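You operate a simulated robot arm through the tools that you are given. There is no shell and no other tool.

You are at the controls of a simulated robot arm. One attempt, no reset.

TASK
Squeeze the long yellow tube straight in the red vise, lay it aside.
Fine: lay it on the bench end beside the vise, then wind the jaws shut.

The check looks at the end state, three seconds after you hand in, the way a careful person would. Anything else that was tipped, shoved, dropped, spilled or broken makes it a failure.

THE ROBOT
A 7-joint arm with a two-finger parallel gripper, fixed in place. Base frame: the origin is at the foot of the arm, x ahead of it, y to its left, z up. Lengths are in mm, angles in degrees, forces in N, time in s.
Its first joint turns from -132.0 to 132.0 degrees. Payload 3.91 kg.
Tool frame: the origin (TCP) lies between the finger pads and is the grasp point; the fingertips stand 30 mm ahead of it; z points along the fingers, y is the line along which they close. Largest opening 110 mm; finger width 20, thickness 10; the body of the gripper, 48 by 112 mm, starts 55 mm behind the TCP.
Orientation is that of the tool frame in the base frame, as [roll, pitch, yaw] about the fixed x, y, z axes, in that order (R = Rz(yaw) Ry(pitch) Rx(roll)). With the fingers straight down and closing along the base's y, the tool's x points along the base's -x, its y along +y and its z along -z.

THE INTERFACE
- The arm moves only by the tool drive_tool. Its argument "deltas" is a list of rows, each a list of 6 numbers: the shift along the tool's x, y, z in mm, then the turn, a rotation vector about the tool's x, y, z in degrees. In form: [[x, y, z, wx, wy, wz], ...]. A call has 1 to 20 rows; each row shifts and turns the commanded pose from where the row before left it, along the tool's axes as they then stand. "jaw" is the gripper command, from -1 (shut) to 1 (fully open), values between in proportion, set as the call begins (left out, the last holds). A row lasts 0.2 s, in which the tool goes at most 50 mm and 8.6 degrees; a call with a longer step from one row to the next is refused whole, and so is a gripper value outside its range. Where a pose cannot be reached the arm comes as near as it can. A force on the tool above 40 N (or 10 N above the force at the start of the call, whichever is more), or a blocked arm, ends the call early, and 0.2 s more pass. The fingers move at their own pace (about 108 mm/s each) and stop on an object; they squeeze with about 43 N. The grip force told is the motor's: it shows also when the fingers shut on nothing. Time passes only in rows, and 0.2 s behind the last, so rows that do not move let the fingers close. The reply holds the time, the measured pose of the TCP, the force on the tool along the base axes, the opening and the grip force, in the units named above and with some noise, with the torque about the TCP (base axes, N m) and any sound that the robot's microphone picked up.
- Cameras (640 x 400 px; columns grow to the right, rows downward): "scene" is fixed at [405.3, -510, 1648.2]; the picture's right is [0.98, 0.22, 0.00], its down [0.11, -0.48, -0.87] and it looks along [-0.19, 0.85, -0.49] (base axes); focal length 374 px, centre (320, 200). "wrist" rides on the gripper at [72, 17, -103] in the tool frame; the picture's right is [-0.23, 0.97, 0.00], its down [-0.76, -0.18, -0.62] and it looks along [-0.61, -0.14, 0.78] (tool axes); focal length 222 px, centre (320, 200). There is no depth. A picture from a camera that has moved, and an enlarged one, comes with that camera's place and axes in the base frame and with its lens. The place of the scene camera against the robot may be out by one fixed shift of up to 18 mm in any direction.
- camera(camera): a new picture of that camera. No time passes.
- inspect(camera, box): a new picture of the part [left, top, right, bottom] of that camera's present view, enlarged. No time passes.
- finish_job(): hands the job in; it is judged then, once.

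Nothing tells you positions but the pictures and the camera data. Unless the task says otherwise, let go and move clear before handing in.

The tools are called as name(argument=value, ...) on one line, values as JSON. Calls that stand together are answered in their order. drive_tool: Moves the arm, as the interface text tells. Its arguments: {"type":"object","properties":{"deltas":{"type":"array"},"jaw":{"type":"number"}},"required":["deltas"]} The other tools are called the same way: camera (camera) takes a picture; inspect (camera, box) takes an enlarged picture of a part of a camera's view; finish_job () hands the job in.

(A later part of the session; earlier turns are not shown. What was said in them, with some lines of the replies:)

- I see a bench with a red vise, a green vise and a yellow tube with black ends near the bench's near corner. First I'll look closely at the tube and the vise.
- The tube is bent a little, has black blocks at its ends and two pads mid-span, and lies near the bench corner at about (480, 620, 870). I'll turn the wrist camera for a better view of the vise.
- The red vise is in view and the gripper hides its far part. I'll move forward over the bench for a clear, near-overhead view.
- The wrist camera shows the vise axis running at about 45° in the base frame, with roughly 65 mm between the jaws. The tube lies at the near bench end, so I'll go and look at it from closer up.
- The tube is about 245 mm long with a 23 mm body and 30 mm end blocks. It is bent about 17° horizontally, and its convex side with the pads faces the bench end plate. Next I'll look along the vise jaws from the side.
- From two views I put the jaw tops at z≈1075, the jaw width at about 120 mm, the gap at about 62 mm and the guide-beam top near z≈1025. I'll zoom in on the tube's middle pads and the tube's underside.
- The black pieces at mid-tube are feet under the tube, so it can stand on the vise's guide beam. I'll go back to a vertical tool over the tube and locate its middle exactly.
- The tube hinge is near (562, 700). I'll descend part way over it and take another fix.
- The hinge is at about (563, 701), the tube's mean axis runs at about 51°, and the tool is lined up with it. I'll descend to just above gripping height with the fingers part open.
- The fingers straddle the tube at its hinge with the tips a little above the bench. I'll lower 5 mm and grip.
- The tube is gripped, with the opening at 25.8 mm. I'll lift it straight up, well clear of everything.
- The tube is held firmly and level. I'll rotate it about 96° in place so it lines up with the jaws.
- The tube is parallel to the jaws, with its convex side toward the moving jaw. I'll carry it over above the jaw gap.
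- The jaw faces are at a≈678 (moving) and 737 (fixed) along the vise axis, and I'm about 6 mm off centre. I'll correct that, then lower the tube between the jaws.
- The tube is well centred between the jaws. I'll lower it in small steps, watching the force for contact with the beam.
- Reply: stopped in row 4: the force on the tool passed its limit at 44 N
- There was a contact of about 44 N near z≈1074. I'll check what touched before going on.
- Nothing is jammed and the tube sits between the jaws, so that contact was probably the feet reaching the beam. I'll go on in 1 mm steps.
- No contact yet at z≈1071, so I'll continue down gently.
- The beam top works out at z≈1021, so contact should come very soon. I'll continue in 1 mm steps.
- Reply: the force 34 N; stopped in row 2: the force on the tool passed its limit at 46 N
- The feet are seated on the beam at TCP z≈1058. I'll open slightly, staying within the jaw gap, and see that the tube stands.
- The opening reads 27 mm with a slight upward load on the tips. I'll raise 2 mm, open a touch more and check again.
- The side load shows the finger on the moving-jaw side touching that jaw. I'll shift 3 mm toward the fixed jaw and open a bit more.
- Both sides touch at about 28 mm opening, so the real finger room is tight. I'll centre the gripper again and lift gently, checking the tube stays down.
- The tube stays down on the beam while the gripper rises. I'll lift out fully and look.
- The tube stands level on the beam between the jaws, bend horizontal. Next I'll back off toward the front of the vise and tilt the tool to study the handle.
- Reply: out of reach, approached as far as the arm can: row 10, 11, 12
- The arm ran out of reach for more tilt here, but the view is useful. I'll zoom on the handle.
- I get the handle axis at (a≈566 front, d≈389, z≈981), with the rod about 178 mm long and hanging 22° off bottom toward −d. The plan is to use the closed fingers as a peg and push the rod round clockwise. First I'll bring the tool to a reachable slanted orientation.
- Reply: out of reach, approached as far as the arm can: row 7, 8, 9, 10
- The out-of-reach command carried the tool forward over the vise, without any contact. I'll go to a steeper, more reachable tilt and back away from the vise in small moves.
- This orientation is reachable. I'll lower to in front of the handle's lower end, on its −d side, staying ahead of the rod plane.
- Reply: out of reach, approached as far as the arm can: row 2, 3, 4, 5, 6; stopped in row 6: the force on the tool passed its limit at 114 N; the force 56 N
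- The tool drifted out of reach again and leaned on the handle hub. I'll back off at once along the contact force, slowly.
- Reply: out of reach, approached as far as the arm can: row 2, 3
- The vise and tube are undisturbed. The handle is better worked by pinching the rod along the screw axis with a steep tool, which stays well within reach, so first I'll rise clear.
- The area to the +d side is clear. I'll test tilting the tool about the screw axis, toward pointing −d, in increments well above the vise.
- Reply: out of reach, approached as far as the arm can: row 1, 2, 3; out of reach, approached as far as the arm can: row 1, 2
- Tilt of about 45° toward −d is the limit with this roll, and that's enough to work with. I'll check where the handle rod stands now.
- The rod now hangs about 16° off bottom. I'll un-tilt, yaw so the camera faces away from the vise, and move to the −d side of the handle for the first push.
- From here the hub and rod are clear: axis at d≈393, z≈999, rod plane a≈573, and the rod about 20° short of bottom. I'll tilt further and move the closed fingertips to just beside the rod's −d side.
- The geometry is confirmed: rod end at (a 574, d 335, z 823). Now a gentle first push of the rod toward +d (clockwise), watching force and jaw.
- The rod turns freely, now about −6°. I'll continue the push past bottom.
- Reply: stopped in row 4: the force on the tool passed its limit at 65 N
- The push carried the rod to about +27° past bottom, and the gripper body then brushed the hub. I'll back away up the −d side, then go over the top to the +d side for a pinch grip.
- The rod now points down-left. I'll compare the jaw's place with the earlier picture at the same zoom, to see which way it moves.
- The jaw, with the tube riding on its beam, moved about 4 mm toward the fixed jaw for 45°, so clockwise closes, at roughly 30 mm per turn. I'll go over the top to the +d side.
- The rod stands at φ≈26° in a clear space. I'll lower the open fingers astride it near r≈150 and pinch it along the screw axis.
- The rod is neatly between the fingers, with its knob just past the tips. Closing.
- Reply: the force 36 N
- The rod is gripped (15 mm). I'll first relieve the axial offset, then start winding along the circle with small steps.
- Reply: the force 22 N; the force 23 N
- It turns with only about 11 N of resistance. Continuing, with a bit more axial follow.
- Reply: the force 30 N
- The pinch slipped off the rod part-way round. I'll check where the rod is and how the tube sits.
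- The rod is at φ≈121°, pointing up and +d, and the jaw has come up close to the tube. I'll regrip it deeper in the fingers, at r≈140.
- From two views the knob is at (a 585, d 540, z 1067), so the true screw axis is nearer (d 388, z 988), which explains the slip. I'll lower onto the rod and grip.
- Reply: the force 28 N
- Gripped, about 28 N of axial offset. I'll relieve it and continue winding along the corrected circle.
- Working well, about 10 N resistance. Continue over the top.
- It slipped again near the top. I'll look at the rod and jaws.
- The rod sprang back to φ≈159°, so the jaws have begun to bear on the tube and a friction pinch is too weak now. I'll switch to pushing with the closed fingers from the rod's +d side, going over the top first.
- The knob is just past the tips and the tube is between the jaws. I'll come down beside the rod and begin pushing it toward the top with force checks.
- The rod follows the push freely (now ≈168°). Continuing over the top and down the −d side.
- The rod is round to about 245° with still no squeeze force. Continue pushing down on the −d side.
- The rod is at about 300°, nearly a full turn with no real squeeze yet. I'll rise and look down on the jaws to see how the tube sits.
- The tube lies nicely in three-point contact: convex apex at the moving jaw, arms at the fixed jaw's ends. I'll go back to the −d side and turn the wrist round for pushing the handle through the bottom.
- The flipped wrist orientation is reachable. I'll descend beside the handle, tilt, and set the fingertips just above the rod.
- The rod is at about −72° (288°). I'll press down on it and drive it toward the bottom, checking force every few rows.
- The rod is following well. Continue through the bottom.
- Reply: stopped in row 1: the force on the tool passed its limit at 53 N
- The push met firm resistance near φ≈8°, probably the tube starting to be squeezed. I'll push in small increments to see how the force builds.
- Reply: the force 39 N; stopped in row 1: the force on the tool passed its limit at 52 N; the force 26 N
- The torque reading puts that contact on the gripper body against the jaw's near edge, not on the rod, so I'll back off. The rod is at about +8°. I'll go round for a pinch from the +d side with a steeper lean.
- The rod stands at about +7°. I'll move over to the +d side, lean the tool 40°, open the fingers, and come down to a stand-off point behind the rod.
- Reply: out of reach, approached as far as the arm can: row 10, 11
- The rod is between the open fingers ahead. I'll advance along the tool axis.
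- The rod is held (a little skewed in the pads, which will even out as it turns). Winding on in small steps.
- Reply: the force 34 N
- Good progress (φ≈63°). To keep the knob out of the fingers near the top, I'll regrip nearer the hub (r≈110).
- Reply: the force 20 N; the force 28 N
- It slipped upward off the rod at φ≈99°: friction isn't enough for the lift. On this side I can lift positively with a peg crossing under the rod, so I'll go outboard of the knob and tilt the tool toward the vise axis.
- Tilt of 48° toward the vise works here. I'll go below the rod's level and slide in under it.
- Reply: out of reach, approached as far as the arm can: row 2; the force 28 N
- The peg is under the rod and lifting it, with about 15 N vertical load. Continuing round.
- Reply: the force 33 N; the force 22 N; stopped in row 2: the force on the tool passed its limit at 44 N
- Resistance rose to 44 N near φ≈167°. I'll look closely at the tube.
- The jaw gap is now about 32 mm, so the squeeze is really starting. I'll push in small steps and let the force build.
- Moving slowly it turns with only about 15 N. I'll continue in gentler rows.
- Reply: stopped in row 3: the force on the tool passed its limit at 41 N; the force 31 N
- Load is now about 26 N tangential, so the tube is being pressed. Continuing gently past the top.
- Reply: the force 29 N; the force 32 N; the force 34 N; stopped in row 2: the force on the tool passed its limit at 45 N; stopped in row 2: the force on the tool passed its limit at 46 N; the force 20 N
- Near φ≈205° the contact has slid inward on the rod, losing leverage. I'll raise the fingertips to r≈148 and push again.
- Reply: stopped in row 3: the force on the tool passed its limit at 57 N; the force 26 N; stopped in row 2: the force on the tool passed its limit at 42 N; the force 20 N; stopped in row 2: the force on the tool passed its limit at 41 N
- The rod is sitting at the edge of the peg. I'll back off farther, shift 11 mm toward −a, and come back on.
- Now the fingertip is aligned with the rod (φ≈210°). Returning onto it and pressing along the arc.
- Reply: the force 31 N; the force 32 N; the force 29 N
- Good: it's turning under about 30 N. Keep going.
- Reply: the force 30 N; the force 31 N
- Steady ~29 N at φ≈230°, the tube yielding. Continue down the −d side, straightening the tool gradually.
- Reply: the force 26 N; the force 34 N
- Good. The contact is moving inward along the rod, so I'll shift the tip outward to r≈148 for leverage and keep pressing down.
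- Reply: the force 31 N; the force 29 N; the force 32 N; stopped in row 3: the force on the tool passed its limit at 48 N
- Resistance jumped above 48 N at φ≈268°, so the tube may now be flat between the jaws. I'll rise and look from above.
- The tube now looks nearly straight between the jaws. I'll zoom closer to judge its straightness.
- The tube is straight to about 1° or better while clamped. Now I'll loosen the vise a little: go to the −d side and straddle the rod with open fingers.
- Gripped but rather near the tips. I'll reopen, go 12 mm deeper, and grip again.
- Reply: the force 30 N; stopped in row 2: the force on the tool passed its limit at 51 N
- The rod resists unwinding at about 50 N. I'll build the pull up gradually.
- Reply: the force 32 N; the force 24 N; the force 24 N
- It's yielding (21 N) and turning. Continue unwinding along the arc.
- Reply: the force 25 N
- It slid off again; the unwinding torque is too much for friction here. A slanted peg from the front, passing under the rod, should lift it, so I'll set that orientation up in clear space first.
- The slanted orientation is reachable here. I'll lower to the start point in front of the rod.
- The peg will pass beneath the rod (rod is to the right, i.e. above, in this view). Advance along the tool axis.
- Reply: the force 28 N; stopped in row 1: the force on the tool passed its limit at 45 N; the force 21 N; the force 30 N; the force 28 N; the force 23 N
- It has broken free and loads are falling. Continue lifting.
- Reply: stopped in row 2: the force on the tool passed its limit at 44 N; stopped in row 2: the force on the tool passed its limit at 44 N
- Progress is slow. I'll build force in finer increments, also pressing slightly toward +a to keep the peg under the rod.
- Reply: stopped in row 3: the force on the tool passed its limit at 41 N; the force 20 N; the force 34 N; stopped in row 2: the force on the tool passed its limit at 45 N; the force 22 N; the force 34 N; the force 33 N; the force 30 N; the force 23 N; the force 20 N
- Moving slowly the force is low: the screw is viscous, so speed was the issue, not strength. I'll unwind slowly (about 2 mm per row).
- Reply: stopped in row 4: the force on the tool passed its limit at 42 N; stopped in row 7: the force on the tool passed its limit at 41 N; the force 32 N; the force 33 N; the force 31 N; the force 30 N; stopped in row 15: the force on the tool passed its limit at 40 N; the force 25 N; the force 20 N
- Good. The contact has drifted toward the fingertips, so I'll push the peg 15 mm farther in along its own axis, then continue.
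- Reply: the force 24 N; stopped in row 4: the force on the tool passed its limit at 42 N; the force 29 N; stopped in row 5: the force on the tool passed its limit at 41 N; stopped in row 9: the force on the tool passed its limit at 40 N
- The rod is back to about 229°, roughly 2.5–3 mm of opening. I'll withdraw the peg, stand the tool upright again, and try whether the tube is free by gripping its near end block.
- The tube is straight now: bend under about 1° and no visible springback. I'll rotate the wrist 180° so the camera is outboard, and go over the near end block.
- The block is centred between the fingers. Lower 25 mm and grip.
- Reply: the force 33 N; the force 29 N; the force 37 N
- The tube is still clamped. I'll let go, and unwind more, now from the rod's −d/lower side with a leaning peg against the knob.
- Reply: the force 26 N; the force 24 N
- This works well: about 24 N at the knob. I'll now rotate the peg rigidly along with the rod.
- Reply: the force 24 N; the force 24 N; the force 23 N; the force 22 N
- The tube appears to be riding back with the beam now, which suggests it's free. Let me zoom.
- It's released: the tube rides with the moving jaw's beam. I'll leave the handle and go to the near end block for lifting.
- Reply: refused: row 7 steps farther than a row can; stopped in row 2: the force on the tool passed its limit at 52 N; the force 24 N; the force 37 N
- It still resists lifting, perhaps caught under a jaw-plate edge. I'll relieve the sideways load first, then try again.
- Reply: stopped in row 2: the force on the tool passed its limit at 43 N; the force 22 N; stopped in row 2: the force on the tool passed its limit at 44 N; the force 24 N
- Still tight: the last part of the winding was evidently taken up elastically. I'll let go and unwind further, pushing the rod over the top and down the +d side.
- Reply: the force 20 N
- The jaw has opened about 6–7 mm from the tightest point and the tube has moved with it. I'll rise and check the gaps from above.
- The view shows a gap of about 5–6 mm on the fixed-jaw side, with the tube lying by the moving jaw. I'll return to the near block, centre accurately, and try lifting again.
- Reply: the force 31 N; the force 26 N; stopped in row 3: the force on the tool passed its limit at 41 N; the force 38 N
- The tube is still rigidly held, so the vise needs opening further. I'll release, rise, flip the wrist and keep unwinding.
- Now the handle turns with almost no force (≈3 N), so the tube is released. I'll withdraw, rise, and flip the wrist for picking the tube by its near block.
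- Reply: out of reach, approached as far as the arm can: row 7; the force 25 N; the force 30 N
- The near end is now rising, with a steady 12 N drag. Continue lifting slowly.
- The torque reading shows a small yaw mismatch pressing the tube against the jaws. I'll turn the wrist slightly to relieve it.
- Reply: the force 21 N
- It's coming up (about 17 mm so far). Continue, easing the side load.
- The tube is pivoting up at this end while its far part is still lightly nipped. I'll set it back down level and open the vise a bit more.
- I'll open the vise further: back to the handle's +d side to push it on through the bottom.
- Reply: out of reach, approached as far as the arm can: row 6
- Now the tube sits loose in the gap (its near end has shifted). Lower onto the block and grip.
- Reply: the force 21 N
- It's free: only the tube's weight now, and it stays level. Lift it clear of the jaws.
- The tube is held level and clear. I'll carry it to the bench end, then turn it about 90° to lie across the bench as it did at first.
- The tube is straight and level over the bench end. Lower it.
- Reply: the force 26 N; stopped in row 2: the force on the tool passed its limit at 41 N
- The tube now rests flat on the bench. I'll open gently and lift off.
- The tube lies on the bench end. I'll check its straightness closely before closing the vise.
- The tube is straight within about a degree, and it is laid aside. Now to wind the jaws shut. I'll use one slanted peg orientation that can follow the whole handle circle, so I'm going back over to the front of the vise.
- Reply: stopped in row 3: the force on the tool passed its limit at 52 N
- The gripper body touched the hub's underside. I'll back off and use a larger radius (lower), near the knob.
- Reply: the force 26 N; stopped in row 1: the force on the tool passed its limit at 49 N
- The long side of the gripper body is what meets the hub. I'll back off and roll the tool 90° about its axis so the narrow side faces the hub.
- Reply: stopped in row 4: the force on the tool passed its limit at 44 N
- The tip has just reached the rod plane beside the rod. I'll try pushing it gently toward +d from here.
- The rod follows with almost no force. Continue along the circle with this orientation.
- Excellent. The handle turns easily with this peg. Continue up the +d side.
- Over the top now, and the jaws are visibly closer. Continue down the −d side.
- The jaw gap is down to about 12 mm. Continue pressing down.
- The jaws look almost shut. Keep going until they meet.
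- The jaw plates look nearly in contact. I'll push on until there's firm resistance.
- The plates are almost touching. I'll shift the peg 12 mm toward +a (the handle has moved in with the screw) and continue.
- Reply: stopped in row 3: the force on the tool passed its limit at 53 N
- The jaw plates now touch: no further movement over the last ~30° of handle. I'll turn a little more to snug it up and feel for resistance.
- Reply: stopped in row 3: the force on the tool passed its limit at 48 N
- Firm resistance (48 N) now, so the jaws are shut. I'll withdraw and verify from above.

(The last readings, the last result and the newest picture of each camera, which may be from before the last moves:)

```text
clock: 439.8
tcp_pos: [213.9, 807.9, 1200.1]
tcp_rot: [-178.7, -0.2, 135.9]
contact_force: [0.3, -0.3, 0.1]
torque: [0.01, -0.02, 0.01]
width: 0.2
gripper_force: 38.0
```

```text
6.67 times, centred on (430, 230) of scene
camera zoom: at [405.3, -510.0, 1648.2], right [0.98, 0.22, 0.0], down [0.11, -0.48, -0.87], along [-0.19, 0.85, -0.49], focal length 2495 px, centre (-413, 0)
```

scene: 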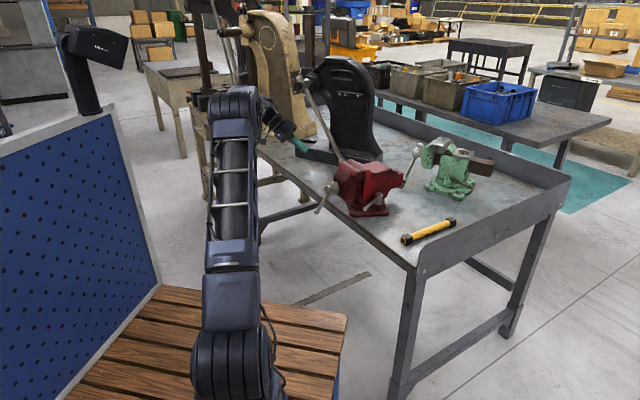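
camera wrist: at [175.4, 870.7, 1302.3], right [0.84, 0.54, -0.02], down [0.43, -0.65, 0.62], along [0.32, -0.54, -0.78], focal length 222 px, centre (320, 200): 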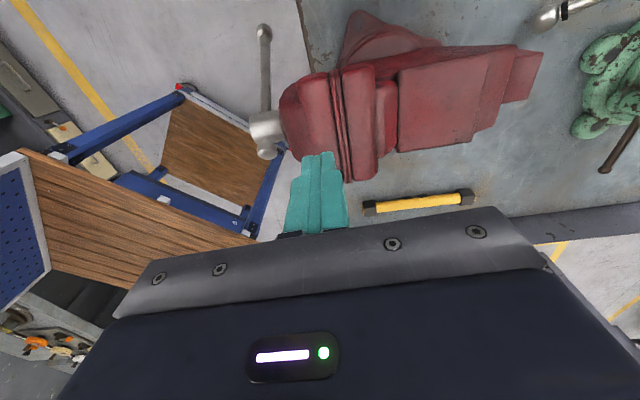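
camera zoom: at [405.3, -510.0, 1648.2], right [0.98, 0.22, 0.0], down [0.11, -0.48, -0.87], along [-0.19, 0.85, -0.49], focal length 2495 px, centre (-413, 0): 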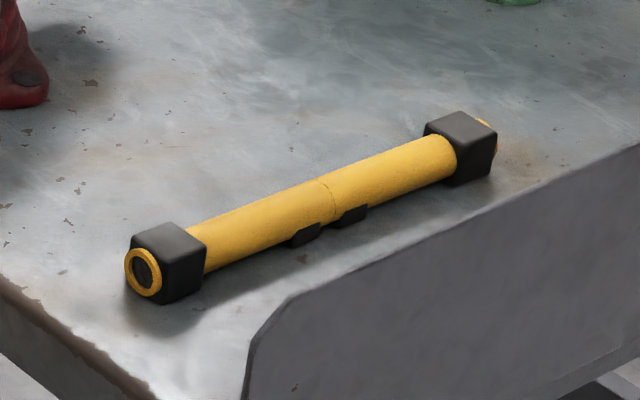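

The jaw plates meet along their whole length, the tube lies straight on the bench end, and nothing else has moved. I'll move the arm clear and hand in.

drive_tool(deltas=[[0, -30, -30, 0, 0, 0], [0, -35, -30, 0, 0, 0], [0, -35, -20, 0, 0, 0], [0, 0, 0, 0, 0, 0], [0, 0, 0, 0, 0, 0]], jaw=0)

camera(camera="scene")

finish_job()

```text
clock: 441.0
tcp_pos: [146.1, 735.4, 1282.4]
tcp_rot: [-178.8, -0.2, 136.0]
contact_force: [0.1, -0.6, -0.2]
torque: [-0.02, 0.0, 0.03]
width: 55.1
gripper_force: 0.0
```

```text
taken
```

scene: 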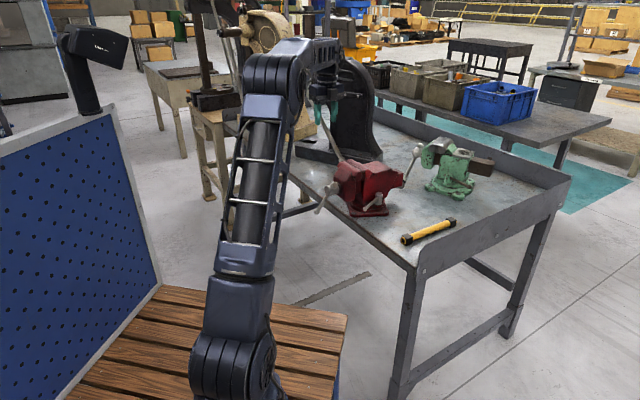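

```text
The job is handed in.
```

I straightened the yellow tube in the red vise, laid it on the bench end beside the vise, and wound the jaws shut. The job is handed in.

- **Tube:** it started with a bend of roughly 11–17°. Measured from the camera pictures, it is now straight to within about 1°. It lies flat on the bench end, close to where it was at the start.
- **Vise:** from above, the jaw plates touch along their whole length. The handle met firm resistance (48 N) at the end of winding.
- **Contacts along the way:** the arm hit the vise several times while I worked out how to turn the handle. The hardest was against the handle hub at 114 N. I saw nothing knocked over or shoved, and the vise and bench looked undisturbed each time I checked.

The gripper is open and the arm is clear of the bench and the vise.
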